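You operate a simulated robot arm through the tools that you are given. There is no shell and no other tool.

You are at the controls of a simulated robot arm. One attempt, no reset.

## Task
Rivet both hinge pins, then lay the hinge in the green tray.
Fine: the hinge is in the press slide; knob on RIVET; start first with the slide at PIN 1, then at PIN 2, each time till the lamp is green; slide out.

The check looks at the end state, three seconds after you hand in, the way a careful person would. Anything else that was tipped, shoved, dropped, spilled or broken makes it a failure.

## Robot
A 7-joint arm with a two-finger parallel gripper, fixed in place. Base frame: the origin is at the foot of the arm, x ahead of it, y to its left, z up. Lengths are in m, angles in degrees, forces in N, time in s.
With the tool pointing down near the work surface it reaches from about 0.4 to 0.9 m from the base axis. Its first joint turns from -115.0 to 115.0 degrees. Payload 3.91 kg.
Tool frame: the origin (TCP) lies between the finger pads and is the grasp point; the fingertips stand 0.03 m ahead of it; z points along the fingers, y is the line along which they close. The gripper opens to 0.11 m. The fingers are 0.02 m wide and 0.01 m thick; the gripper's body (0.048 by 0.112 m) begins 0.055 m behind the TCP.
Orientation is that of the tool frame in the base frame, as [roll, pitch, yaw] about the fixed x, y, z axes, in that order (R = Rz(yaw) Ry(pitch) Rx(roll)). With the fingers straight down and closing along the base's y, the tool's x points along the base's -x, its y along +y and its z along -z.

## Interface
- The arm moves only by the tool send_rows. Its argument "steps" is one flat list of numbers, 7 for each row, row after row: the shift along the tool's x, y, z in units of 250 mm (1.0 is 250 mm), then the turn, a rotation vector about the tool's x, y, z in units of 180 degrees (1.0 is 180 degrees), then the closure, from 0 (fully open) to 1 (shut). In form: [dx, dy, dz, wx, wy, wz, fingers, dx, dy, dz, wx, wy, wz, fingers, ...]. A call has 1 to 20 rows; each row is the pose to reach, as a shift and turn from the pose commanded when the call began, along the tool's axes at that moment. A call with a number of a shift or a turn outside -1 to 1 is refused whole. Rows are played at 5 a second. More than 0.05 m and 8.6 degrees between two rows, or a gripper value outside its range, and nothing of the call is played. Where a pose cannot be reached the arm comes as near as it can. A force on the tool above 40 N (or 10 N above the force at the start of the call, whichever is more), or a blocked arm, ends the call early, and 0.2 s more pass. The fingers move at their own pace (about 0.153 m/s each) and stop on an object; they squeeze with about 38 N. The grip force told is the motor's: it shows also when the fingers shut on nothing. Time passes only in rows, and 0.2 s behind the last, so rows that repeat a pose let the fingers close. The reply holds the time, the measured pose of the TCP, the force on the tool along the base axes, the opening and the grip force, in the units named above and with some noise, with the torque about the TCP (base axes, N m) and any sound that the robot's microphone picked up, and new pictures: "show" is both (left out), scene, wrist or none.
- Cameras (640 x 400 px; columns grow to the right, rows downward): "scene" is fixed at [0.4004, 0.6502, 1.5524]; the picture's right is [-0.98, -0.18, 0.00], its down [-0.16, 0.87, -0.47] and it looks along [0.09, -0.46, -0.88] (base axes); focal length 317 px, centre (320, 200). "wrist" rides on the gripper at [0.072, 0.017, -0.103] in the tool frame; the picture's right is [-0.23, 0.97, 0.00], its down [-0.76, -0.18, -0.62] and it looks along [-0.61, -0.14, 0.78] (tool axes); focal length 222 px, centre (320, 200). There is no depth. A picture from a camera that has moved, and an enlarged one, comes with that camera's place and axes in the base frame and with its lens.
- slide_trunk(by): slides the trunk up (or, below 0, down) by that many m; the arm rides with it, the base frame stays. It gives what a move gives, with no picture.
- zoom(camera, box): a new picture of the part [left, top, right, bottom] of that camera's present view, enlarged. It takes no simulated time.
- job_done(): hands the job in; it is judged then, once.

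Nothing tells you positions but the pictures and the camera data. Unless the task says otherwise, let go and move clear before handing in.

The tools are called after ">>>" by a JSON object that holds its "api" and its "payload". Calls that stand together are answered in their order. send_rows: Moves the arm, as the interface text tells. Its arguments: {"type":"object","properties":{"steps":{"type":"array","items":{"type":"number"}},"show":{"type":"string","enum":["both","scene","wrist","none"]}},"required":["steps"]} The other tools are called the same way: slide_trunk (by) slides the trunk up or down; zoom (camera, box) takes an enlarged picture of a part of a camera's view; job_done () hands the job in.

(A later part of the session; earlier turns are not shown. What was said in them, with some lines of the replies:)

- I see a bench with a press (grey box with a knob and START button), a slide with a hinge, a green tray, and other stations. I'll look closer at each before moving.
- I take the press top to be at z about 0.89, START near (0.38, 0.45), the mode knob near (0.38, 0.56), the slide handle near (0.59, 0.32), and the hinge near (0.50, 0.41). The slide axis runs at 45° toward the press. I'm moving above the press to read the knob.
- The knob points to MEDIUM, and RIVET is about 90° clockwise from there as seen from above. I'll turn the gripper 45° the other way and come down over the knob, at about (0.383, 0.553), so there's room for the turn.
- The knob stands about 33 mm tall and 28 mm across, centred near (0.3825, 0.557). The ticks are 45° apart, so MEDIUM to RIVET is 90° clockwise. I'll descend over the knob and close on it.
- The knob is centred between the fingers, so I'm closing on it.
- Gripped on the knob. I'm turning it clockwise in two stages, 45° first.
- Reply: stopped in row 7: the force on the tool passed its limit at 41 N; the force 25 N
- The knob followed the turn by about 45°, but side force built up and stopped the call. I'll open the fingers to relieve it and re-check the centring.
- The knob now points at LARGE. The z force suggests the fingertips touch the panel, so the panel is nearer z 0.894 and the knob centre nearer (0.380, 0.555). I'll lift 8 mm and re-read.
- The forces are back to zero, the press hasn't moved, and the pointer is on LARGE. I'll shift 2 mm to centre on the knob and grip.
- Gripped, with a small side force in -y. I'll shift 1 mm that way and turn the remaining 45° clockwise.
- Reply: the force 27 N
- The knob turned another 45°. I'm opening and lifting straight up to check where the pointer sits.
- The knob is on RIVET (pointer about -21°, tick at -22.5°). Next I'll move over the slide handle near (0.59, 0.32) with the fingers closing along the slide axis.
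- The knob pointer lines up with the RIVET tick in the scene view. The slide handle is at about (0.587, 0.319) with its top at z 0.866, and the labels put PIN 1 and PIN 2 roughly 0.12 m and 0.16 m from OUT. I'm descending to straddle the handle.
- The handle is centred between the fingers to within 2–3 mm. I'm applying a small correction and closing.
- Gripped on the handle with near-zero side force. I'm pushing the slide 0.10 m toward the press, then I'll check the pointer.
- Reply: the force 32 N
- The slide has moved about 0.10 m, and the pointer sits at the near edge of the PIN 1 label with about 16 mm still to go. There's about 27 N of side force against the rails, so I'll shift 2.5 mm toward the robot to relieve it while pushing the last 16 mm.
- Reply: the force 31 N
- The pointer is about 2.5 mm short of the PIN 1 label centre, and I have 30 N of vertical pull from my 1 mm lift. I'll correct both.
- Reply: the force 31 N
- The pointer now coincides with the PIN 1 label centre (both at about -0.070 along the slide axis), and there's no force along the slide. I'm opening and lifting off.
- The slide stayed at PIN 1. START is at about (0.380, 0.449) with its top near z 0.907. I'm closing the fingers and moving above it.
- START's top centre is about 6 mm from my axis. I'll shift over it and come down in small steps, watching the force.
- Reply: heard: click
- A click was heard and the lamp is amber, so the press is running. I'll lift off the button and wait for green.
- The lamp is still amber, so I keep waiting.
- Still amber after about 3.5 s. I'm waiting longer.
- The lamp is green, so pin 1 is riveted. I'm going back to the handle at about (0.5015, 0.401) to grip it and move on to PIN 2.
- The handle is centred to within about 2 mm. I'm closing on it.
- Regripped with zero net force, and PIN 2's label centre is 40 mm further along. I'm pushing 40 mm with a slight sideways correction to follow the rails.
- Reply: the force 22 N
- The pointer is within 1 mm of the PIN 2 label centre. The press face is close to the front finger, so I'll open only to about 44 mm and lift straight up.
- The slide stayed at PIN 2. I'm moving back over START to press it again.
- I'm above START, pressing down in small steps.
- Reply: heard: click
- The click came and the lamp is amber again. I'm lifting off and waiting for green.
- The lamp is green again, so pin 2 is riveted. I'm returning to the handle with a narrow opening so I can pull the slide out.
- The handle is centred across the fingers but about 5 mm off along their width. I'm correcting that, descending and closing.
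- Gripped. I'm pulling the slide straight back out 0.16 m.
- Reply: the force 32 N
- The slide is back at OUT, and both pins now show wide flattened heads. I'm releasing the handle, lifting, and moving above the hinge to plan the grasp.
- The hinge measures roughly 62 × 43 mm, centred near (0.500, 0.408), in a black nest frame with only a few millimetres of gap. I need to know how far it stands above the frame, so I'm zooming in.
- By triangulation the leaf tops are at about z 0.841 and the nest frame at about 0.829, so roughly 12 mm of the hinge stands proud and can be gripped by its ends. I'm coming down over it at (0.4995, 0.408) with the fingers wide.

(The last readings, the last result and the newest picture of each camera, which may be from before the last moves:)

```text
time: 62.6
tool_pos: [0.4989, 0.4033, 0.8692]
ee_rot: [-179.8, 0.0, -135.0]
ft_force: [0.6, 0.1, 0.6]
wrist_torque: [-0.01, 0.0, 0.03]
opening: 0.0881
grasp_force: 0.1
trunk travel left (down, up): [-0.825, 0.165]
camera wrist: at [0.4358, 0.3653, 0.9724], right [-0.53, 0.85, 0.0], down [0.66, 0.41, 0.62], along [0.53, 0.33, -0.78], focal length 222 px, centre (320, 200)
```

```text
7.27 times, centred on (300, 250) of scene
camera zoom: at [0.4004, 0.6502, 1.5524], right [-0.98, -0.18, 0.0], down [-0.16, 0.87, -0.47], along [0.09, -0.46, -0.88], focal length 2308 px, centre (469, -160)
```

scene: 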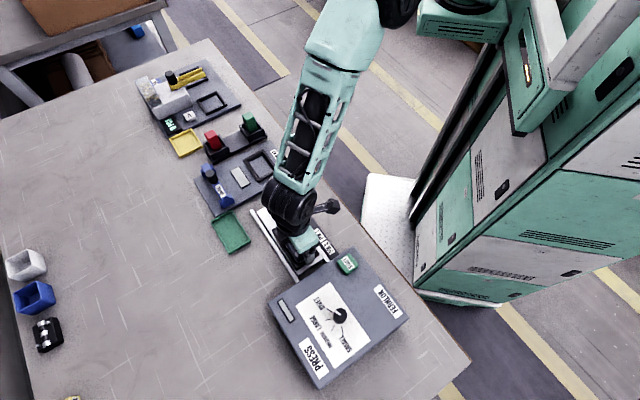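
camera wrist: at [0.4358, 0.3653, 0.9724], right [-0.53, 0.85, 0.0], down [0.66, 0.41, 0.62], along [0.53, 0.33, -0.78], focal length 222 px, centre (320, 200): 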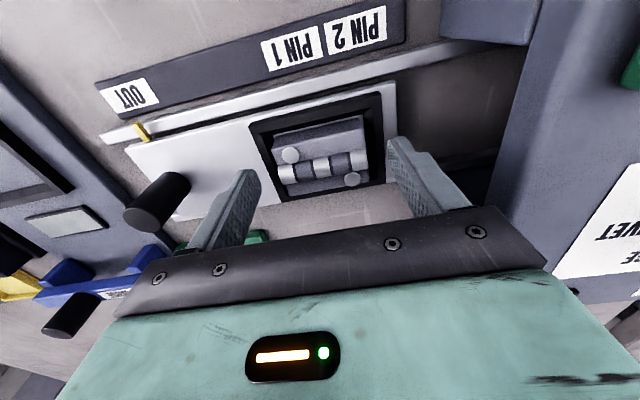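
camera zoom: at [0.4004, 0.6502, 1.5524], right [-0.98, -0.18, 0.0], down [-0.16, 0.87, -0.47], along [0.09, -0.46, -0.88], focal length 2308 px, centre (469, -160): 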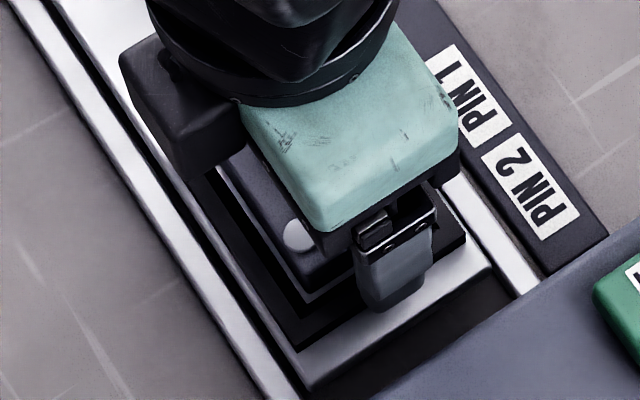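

The hinge is centred within 2 mm. I'm lowering another 6 mm so the tips sit just above the frame, then closing along the hinge length.

>>> {"api": "send_rows", "payload": {"steps": [-0.0065, 0.0065, 0.012, 0, 0, 0, 0.2, -0.0065, 0.0065, 0.023, 0, 0, 0, 0.2, -0.0065, 0.0065, 0.023, 0, 0, 0, 0.3, -0.0065, 0.0065, 0.023, 0, 0, 0, 0.38, -0.0065, 0.0065, 0.023, 0, 0, 0, 0.5, -0.0065, 0.0065, 0.023, 0, 0, 0, 0.6, -0.0065, 0.0065, 0.023, 0, 0, 0, 1, -0.0065, 0.0065, 0.023, 0, 0, 0, 1], "show": "both"}}

>>> {"api": "zoom", "payload": {"camera": "wrist", "box": [200, 100, 440, 240]}}

```text
time: 64.4
tool_pos: [0.4994, 0.4072, 0.8627]
ee_rot: [-179.9, -0.1, -135.1]
ft_force: [-0.4, 0.0, 0.5]
wrist_torque: [-0.03, -0.02, -0.02]
opening: 0.0597
grasp_force: 37.6
trunk travel left (down, up): [-0.825, 0.165]
camera wrist: at [0.4361, 0.3677, 0.9672], right [-0.53, 0.85, 0.0], down [0.66, 0.41, 0.62], along [0.53, 0.33, -0.78], focal length 222 px, centre (320, 200)
```

scene: 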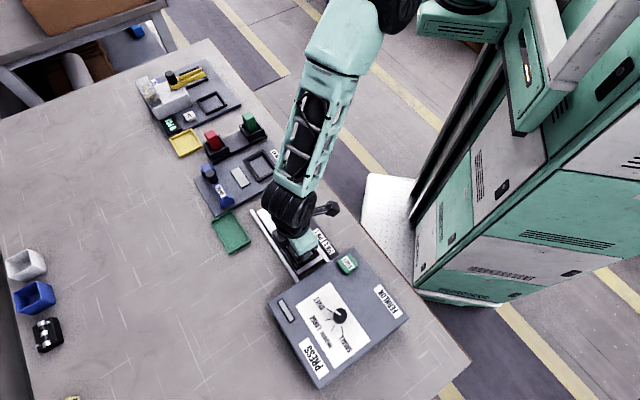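
wrist: 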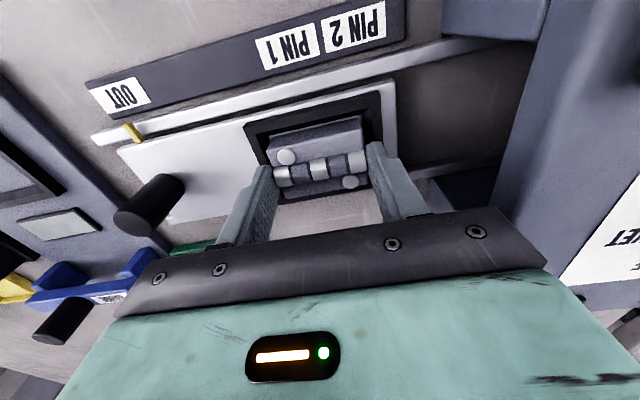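

```text
2.67 times, centred on (320, 170) of wrist
camera zoom: at [0.4361, 0.3677, 0.9672], right [-0.53, 0.85, 0.0], down [0.66, 0.41, 0.62], along [0.53, 0.33, -0.78], focal length 592 px, centre (320, 280)
```

zoom: 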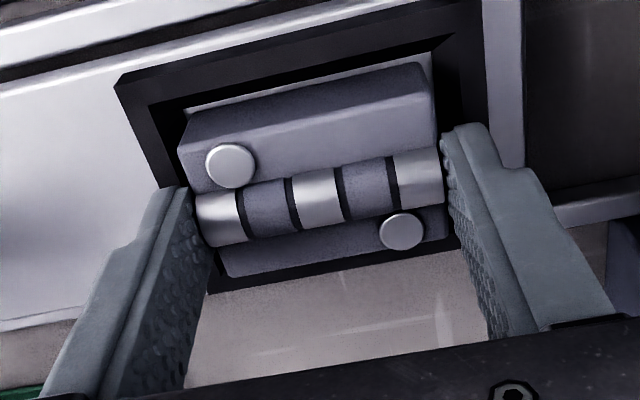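

The fingers stopped at 59.7 mm on the hinge ends with full grip force. I'm lifting slowly to check that it holds.

>>> {"api": "send_rows", "payload": {"steps": [0, 0, -0.02, 0, 0, 0, 1, 0, 0, -0.05, 0, 0, 0, 1, 0, 0, -0.1, 0, 0, 0, 1, 0, 0, -0.15, 0, 0, 0, 1, 0, 0, -0.2, 0, 0, 0, 1, 0, 0, -0.2, 0, 0, 0, 1], "show": "both"}}

>>> {"api": "zoom", "payload": {"camera": "wrist", "box": [200, 80, 440, 240]}}

>>> {"api": "zoom", "payload": {"camera": "scene", "box": [240, 180, 350, 290]}}

```text
time: 65.8
tool_pos: [0.4991, 0.405, 0.9149]
ee_rot: [-179.8, -0.1, -135.2]
ft_force: [-0.3, 0.4, -1.0]
wrist_torque: [-0.01, 0.06, 0.01]
opening: 0.0595
grasp_force: 37.6
trunk travel left (down, up): [-0.825, 0.165]
camera wrist: at [0.4365, 0.3673, 1.019], right [-0.53, 0.85, 0.0], down [0.66, 0.41, 0.62], along [0.53, 0.33, -0.78], focal length 222 px, centre (320, 200)
```

scene: 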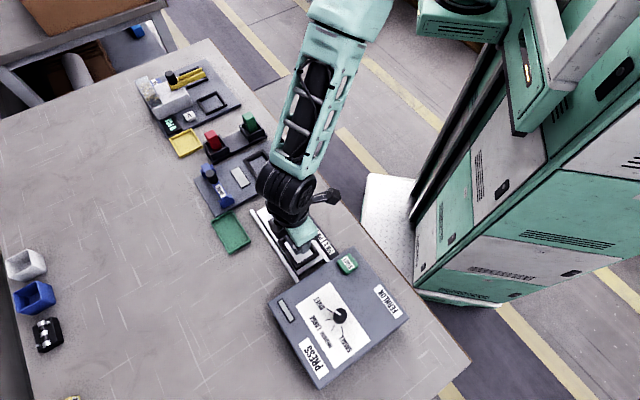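
wrist: 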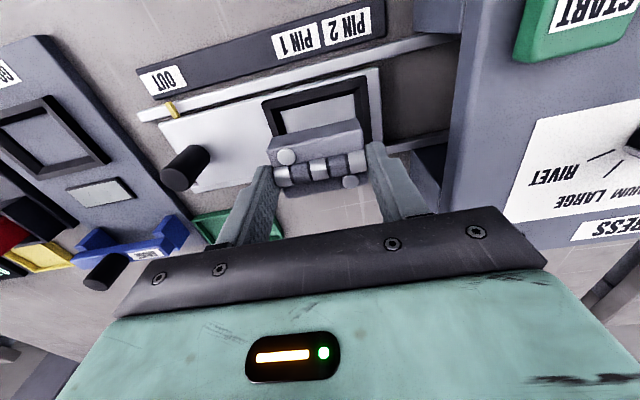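

```text
2.50 times, centred on (320, 160) of wrist
camera zoom: at [0.4365, 0.3673, 1.019], right [-0.53, 0.85, 0.0], down [0.66, 0.41, 0.62], along [0.53, 0.33, -0.78], focal length 555 px, centre (320, 300)
```

zoom: 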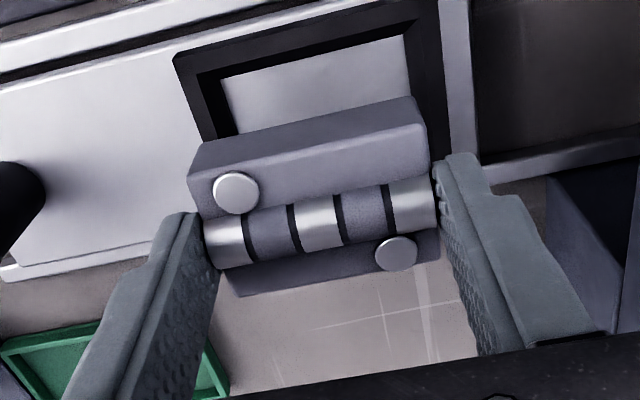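

```text
3.64 times, centred on (295, 235) of scene
camera zoom: at [0.4004, 0.6502, 1.5524], right [-0.98, -0.18, 0.0], down [-0.16, 0.87, -0.47], along [0.09, -0.46, -0.88], focal length 1154 px, centre (411, 73)
```

zoom: 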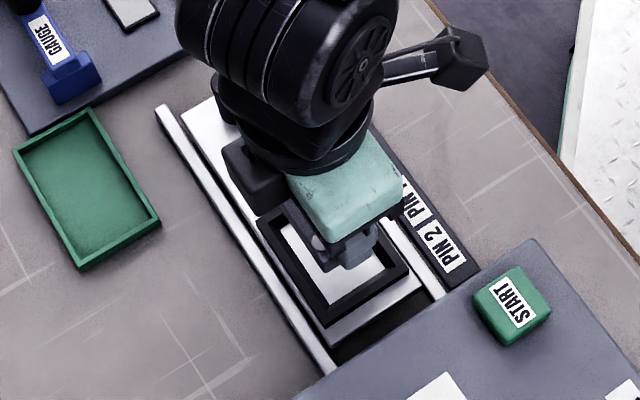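

The hinge is held level between the fingers and the nest is empty. I'm lifting higher and carrying it over the green tray, centred near (0.6785, 0.389).

>>> {"api": "send_rows", "payload": {"steps": [0, 0, -0.09, 0, 0, 0, 1, 0, 0, -0.18, 0, 0, 0, 1, -0.046, -0.056, -0.2, 0, 0, 0, 1, -0.103, -0.125, -0.2, 0, 0, 0, 1, -0.171, -0.208, -0.2, 0, 0, 0, 1, -0.24, -0.292, -0.2, 0, 0, 0, 1, -0.309, -0.375, -0.2, 0, 0, 0, 1, -0.377, -0.459, -0.2, 0, 0, 0, 1, -0.434, -0.528, -0.2, 0, 0, 0, 1, -0.457, -0.556, -0.2, 0, 0, 0, 1, -0.457, -0.556, -0.2, 0, 0, 0, 1], "show": "both"}}

>>> {"api": "zoom", "payload": {"camera": "wrist", "box": [180, 40, 460, 220]}}

>>> {"api": "zoom", "payload": {"camera": "scene", "box": [180, 150, 300, 270]}}

```text
time: 68.2
tool_pos: [0.6784, 0.3906, 0.9661]
ee_rot: [-180.0, 0.0, -135.1]
ft_force: [-0.1, -0.2, -0.6]
wrist_torque: [-0.03, 0.01, -0.03]
opening: 0.0595
grasp_force: 38.2
trunk travel left (down, up): [-0.825, 0.165]
camera wrist: at [0.6155, 0.3517, 1.0688], right [-0.53, 0.85, 0.0], down [0.66, 0.41, 0.62], along [0.53, 0.33, -0.78], focal length 222 px, centre (320, 200)
```

scene: 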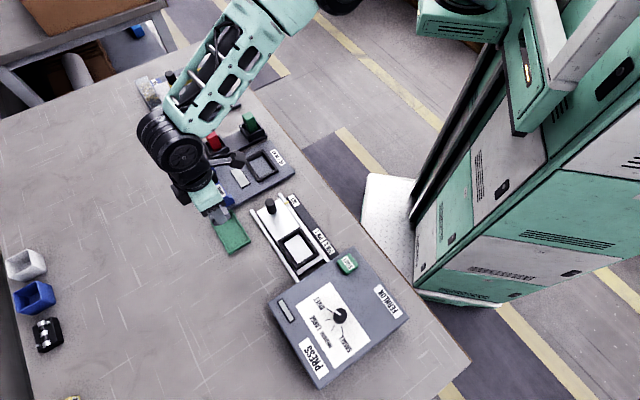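
wrist: 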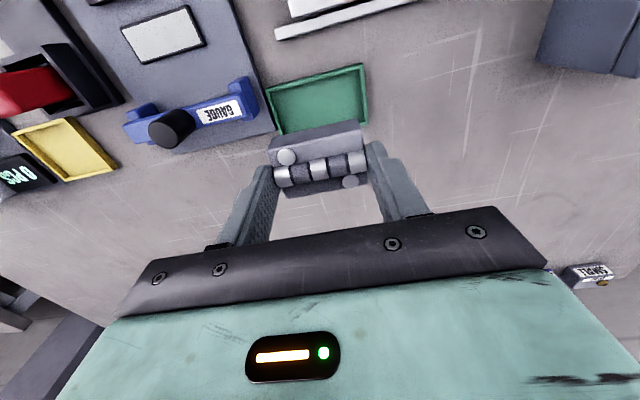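

```text
2.22 times, centred on (320, 130) of wrist
camera zoom: at [0.6155, 0.3517, 1.0688], right [-0.53, 0.85, 0.0], down [0.66, 0.41, 0.62], along [0.53, 0.33, -0.78], focal length 494 px, centre (320, 356)
```

zoom: 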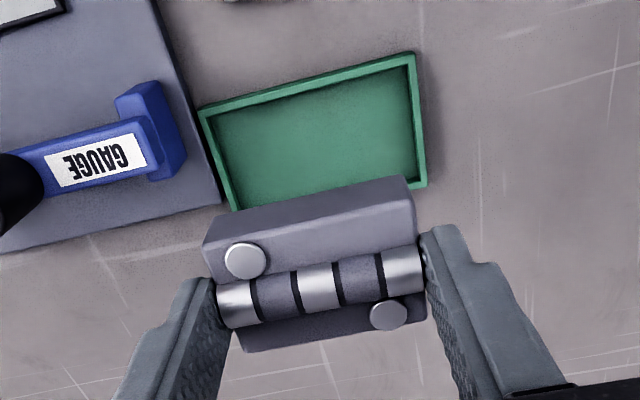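

```text
3.33 times, centred on (240, 210) of scene
camera zoom: at [0.4004, 0.6502, 1.5524], right [-0.98, -0.18, 0.0], down [-0.16, 0.87, -0.47], along [0.09, -0.46, -0.88], focal length 1058 px, centre (587, 167)
```

zoom: 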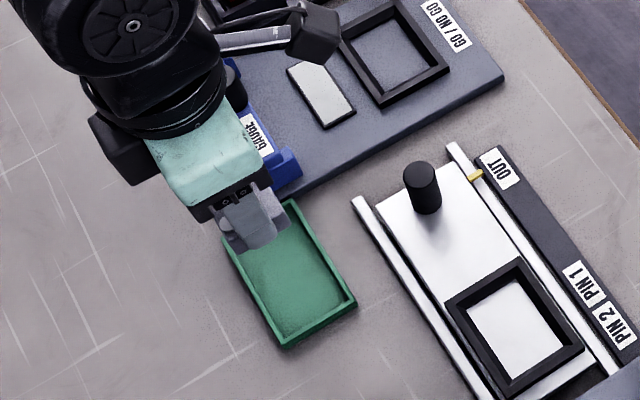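

The hinge is over the tray and lined up with it, with the tray centre at (0.680, 0.390) within about 1 mm. I'm descending most of the way and re-checking.

>>> {"api": "send_rows", "payload": {"steps": [-0.002, -0.004, 0.06, 0, 0, 0, 1, -0.002, -0.004, 0.14, 0, 0, 0, 1, -0.002, -0.004, 0.22, 0, 0, 0, 1, -0.002, -0.004, 0.3, 0, 0, 0, 1, -0.002, -0.004, 0.36, 0, 0, 0, 1, -0.002, -0.004, 0.4, 0, 0, 0, 1, -0.002, -0.004, 0.4, 0, 0, 0, 1], "show": "both"}}

>>> {"api": "zoom", "payload": {"camera": "wrist", "box": [180, 80, 460, 240]}}

>>> {"api": "zoom", "payload": {"camera": "scene", "box": [190, 170, 280, 260]}}

```text
time: 69.8
tool_pos: [0.681, 0.3903, 0.864]
ee_rot: [-179.8, 0.0, -135.2]
ft_force: [-1.0, 0.8, -0.7]
wrist_torque: [-0.01, -0.02, 0.0]
opening: 0.0595
grasp_force: 38.5
trunk travel left (down, up): [-0.825, 0.165]
camera wrist: at [0.6173, 0.3511, 0.9677], right [-0.53, 0.85, 0.0], down [0.66, 0.41, 0.62], along [0.53, 0.33, -0.78], focal length 222 px, centre (320, 200)
```

scene: 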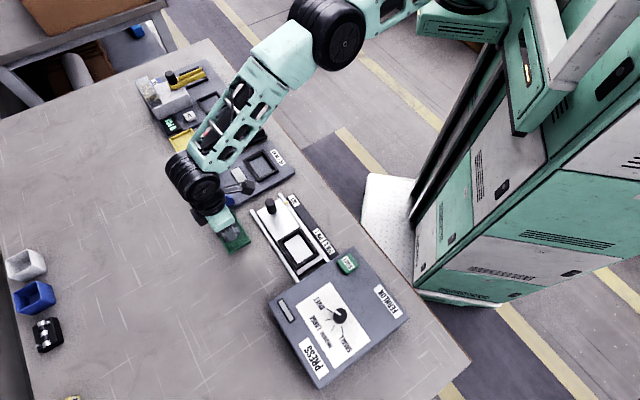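
wrist: 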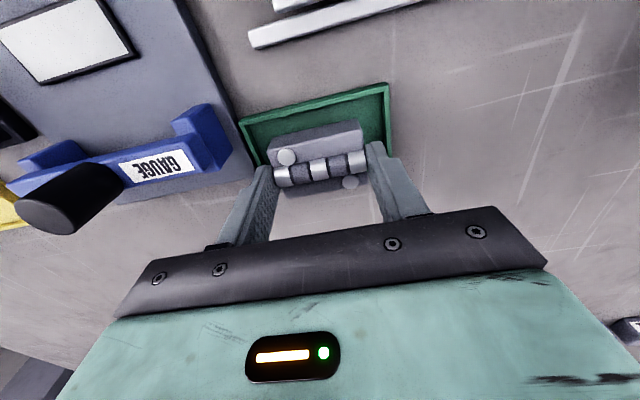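

```text
2.29 times, centred on (320, 160) of wrist
camera zoom: at [0.6173, 0.3511, 0.9677], right [-0.53, 0.85, 0.0], down [0.66, 0.41, 0.62], along [0.53, 0.33, -0.78], focal length 508 px, centre (320, 291)
```

zoom: 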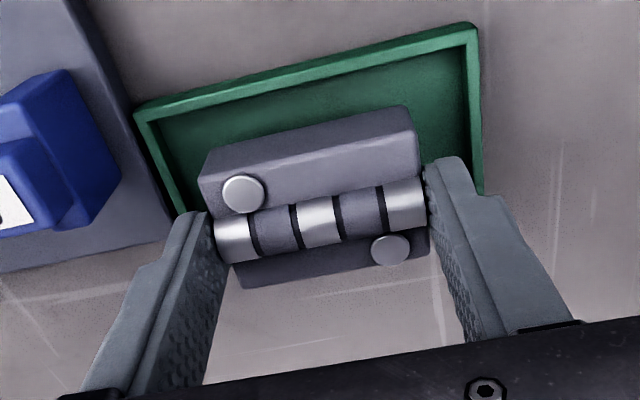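

```text
4.44 times, centred on (235, 215) of scene
camera zoom: at [0.4004, 0.6502, 1.5524], right [-0.98, -0.18, 0.0], down [-0.16, 0.87, -0.47], along [0.09, -0.46, -0.88], focal length 1410 px, centre (698, 133)
```

zoom: 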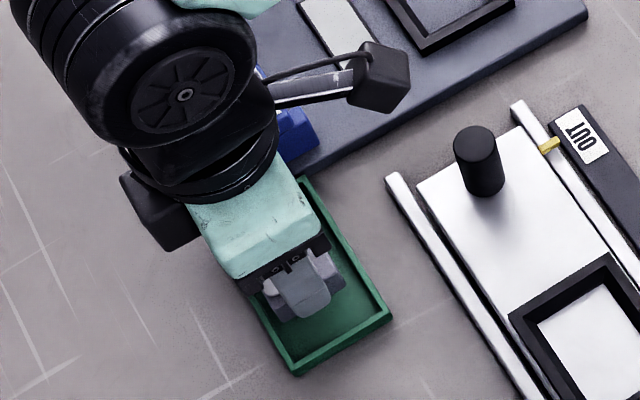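

Everything lines up, with clearance to the tray walls and the gauge. I'm lowering in small steps and watching for contact.

>>> {"api": "send_rows", "payload": {"steps": [0, 0, 0.01, 0, 0, 0, 1, 0, 0, 0.02, 0, 0, 0, 1, 0, 0, 0.028, 0, 0, 0, 1, 0, 0, 0.036, 0, 0, 0, 1, 0, 0, 0.042, 0, 0, 0, 1, 0, 0, 0.046, 0, 0, 0, 1, 0, 0, 0.05, 0, 0, 0, 1], "show": "wrist"}}

>>> {"api": "zoom", "payload": {"camera": "wrist", "box": [180, 80, 460, 240]}}

```text
time: 71.4
tool_pos: [0.6792, 0.3885, 0.8514]
ee_rot: [-179.8, 0.0, -135.2]
ft_force: [-1.5, -0.4, -1.3]
wrist_torque: [0.0, -0.02, -0.04]
opening: 0.0594
grasp_force: 38.3
trunk travel left (down, up): [-0.825, 0.165]
camera wrist: at [0.6165, 0.3505, 0.9551], right [-0.53, 0.85, 0.0], down [0.66, 0.41, 0.62], along [0.53, 0.33, -0.78], focal length 222 px, centre (320, 200)
```

wrist: 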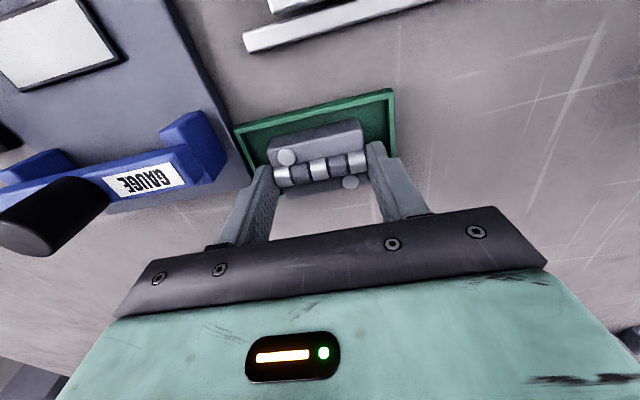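

```text
2.29 times, centred on (320, 160) of wrist
camera zoom: at [0.6165, 0.3505, 0.9551], right [-0.53, 0.85, 0.0], down [0.66, 0.41, 0.62], along [0.53, 0.33, -0.78], focal length 508 px, centre (320, 291)
```

zoom: 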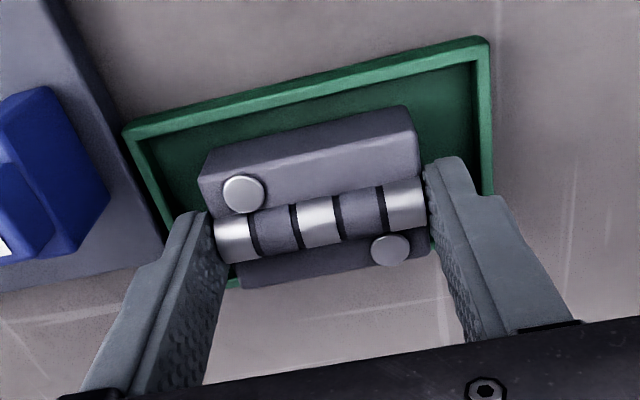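

No contact yet, so I continue down in 1 mm steps.

>>> {"api": "send_rows", "payload": {"steps": [0, 0, 0.004, 0, 0, 0, 1, 0, 0, 0.008, 0, 0, 0, 1, 0, 0, 0.012, 0, 0, 0, 1, 0, 0, 0.016, 0, 0, 0, 1, 0, 0, 0.02, 0, 0, 0, 1], "show": "wrist"}}

```text
time: 72.6
tool_pos: [0.6803, 0.3889, 0.8466]
ee_rot: [-179.9, 0.0, -135.1]
ft_force: [-0.1, -2.9, 9.9]
wrist_torque: [0.01, 0.24, 0.03]
opening: 0.0594
grasp_force: 37.6
trunk travel left (down, up): [-0.825, 0.165]
camera wrist: at [0.616, 0.3512, 0.951], right [-0.53, 0.85, 0.0], down [0.66, 0.41, 0.62], along [0.53, 0.33, -0.78], focal length 222 px, centre (320, 200)
```

wrist: 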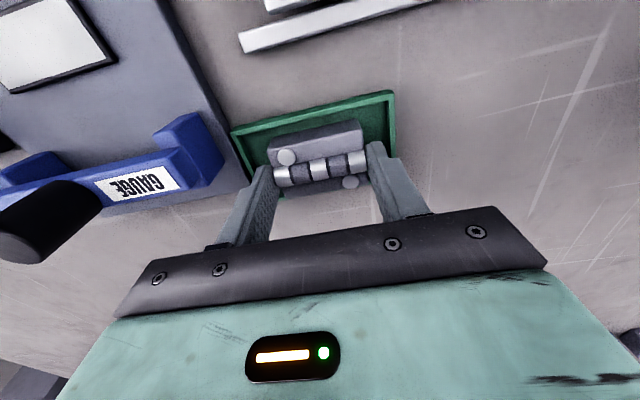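

There's contact at about 10 N. I'll check that the hinge is on the tray floor and not on a rim.

>>> {"api": "zoom", "payload": {"camera": "wrist", "box": [210, 80, 430, 220]}}

>>> {"api": "zoom", "payload": {"camera": "scene", "box": [200, 190, 270, 260]}}

```text
2.86 times, centred on (320, 150) of wrist
camera zoom: at [0.616, 0.3512, 0.951], right [-0.53, 0.85, 0.0], down [0.66, 0.41, 0.62], along [0.53, 0.33, -0.78], focal length 635 px, centre (320, 343)
```

zoom: 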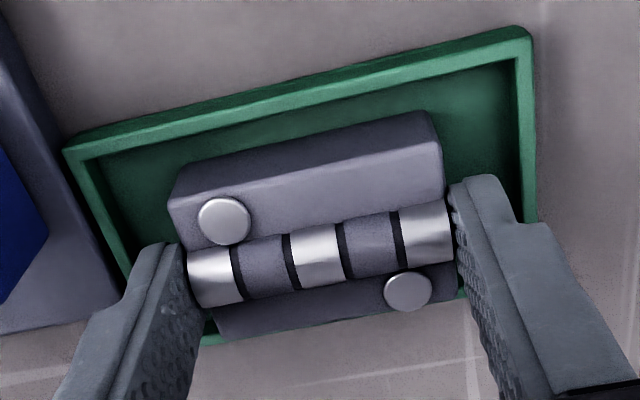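

```text
5.71 times, centred on (235, 225) of scene
camera zoom: at [0.4004, 0.6502, 1.5524], right [-0.98, -0.18, 0.0], down [-0.16, 0.87, -0.47], along [0.09, -0.46, -0.88], focal length 1814 px, centre (806, 57)
```

zoom: 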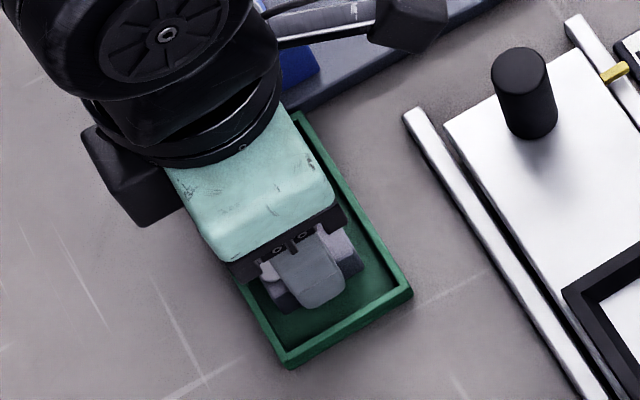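

The hinge is inside the tray with about 6 mm to the side walls, and the contact height matches the tray floor. The tips are above the rim, so I'm opening gently and lifting straight up.

>>> {"api": "send_rows", "payload": {"steps": [0, 0, 0, 0, 0, 0, 0.44, 0, 0, 0, 0, 0, 0, 0.4, 0, 0, 0, 0, 0, 0, 0.33, 0, 0, 0, 0, 0, 0, 0.33, 0, 0, -0.03, 0, 0, 0, 0.33, 0, 0, -0.1, 0, 0, 0, 0.33, 0, 0, -0.22, 0, 0, 0, 0.33, 0, 0, -0.36, 0, 0, 0, 0.33, 0, 0, -0.5, 0, 0, 0, 0.33, 0, 0, -0.6, 0, 0, 0, 0.33], "show": "both"}}

>>> {"api": "zoom", "payload": {"camera": "wrist", "box": [210, 40, 430, 200]}}

>>> {"api": "zoom", "payload": {"camera": "scene", "box": [190, 170, 280, 260]}}

```text
time: 74.8
tool_pos: [0.6799, 0.3902, 0.9963]
ee_rot: [-179.8, 0.0, -135.1]
ft_force: [-0.4, -0.2, -0.2]
wrist_torque: [0.0, 0.05, -0.02]
opening: 0.0738
grasp_force: 0.0
trunk travel left (down, up): [-0.825, 0.165]
camera wrist: at [0.617, 0.3516, 1.1006], right [-0.53, 0.85, 0.0], down [0.66, 0.41, 0.62], along [0.53, 0.33, -0.78], focal length 222 px, centre (320, 200)
```

scene: 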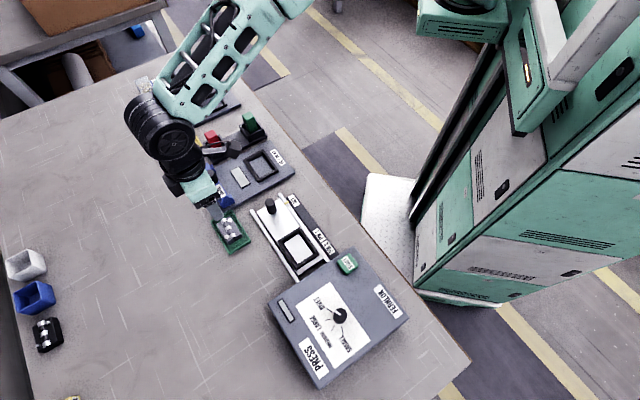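
wrist: 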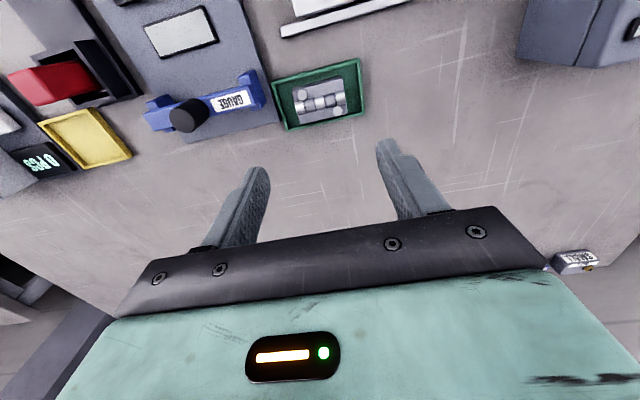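

```text
2.50 times, centred on (320, 120) of wrist
camera zoom: at [0.617, 0.3516, 1.1006], right [-0.53, 0.85, 0.0], down [0.66, 0.41, 0.62], along [0.53, 0.33, -0.78], focal length 555 px, centre (320, 400)
```

zoom: 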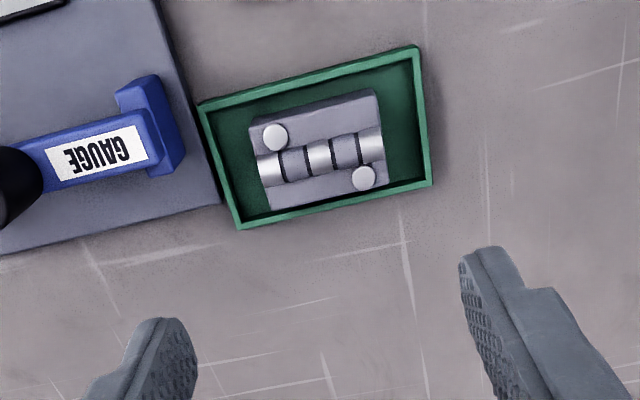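

```text
4.44 times, centred on (235, 215) of scene
camera zoom: at [0.4004, 0.6502, 1.5524], right [-0.98, -0.18, 0.0], down [-0.16, 0.87, -0.47], along [0.09, -0.46, -0.88], focal length 1410 px, centre (698, 133)
```

zoom: 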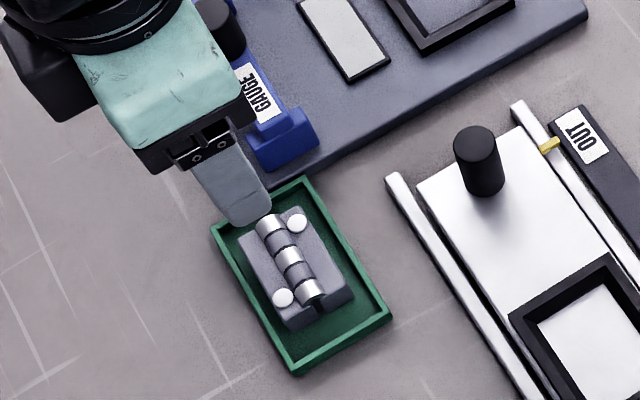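

The hinge lies flat in the green tray with both rivet heads formed. I'm moving the arm up and clear to check the whole bench.

>>> {"api": "send_rows", "payload": {"steps": [0, 0, -0.14, 0, 0, 0, 0.33, 0, 0, -0.28, 0, 0, 0, 0.33, 0, 0, -0.42, 0, 0, 0, 0.33, 0, 0, -0.54, 0, 0, 0, 0.33, 0.08, 0.08, -0.6, 0, 0, 0, 0.33, 0.18, 0.18, -0.6, 0, 0, 0, 0.33, 0.28, 0.28, -0.6, 0, 0, 0, 0.33, 0.38, 0.38, -0.6, 0, 0, 0, 0.33, 0.48, 0.48, -0.6, 0, 0, 0, 0.33, 0.57, 0.57, -0.6, 0, 0, 0, 0.33, 0.57, 0.57, -0.6, 0, 0, 0, 0.33], "show": "both"}}

>>> {"api": "zoom", "payload": {"camera": "scene", "box": [120, 50, 320, 260]}}

>>> {"api": "zoom", "payload": {"camera": "scene", "box": [240, 180, 420, 390]}}

```text
time: 77.2
tool_pos: [0.475, 0.3913, 1.1453]
ee_rot: [-179.8, 0.0, -135.1]
ft_force: [-0.3, -0.2, 0.0]
wrist_torque: [-0.02, -0.01, -0.01]
opening: 0.0739
grasp_force: 0.0
trunk travel left (down, up): [-0.825, 0.165]
camera wrist: at [0.4127, 0.3516, 1.2489], right [-0.53, 0.85, 0.0], down [0.66, 0.41, 0.62], along [0.53, 0.33, -0.78], focal length 222 px, centre (320, 200)
```

scene: 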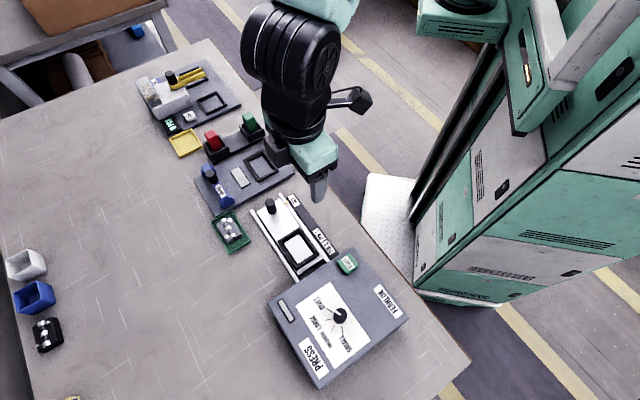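
wrist: 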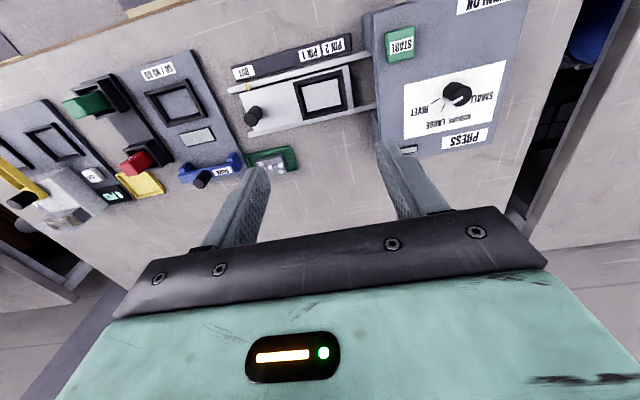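

```text
1.90 times, centred on (220, 155) of scene
camera zoom: at [0.4004, 0.6502, 1.5524], right [-0.98, -0.18, 0.0], down [-0.16, 0.87, -0.47], along [0.09, -0.46, -0.88], focal length 604 px, centre (510, 286)
```

zoom: 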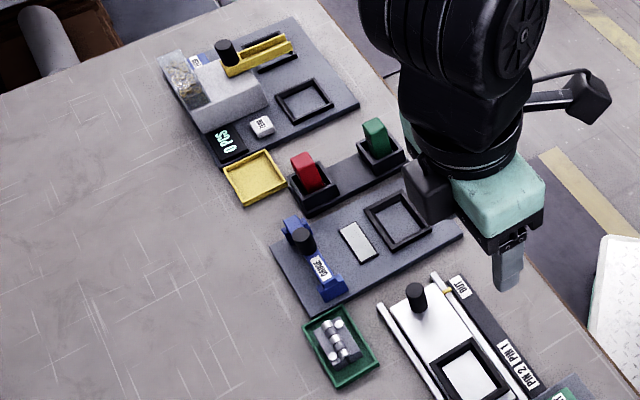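

```text
1.90 times, centred on (330, 285) of scene
camera zoom: at [0.4004, 0.6502, 1.5524], right [-0.98, -0.18, 0.0], down [-0.16, 0.87, -0.47], along [0.09, -0.46, -0.88], focal length 604 px, centre (301, 38)
```

zoom: 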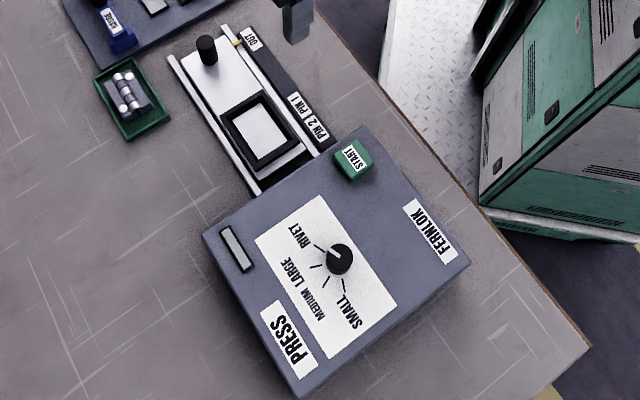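

Both pins are riveted, with green lamps at PIN 1 and PIN 2. The slide is back at OUT and the hinge lies flat in the green tray. Nothing else on the bench has moved and the arm is clear, so I'm handing in.

>>> {"api": "job_done", "payload": {}}

```text
The job is handed in.
```

The job is handed in: both hinge pins are riveted and the hinge is lying flat in the green tray. I haven't been told the result of the check.

- **Riveting:** I turned the knob from MEDIUM to RIVET. I started the press with the slide at PIN 1, then at PIN 2, and waited for the green lamp each time. Both pins then showed wide, flattened heads.
- **End state:** The slide is back at OUT, the nest is empty, and the hinge sits clear of the tray walls. The arm let go and moved clear before I handed in.
- **Rest of the bench:** Nothing else looked moved or tipped in the last camera pictures.
- **Contact with the press:** While I was turning the knob, the fingertips pressed lightly on the press panel. Side force also stopped one move at 41 N. I backed off and re-gripped, and the press stayed where it was.
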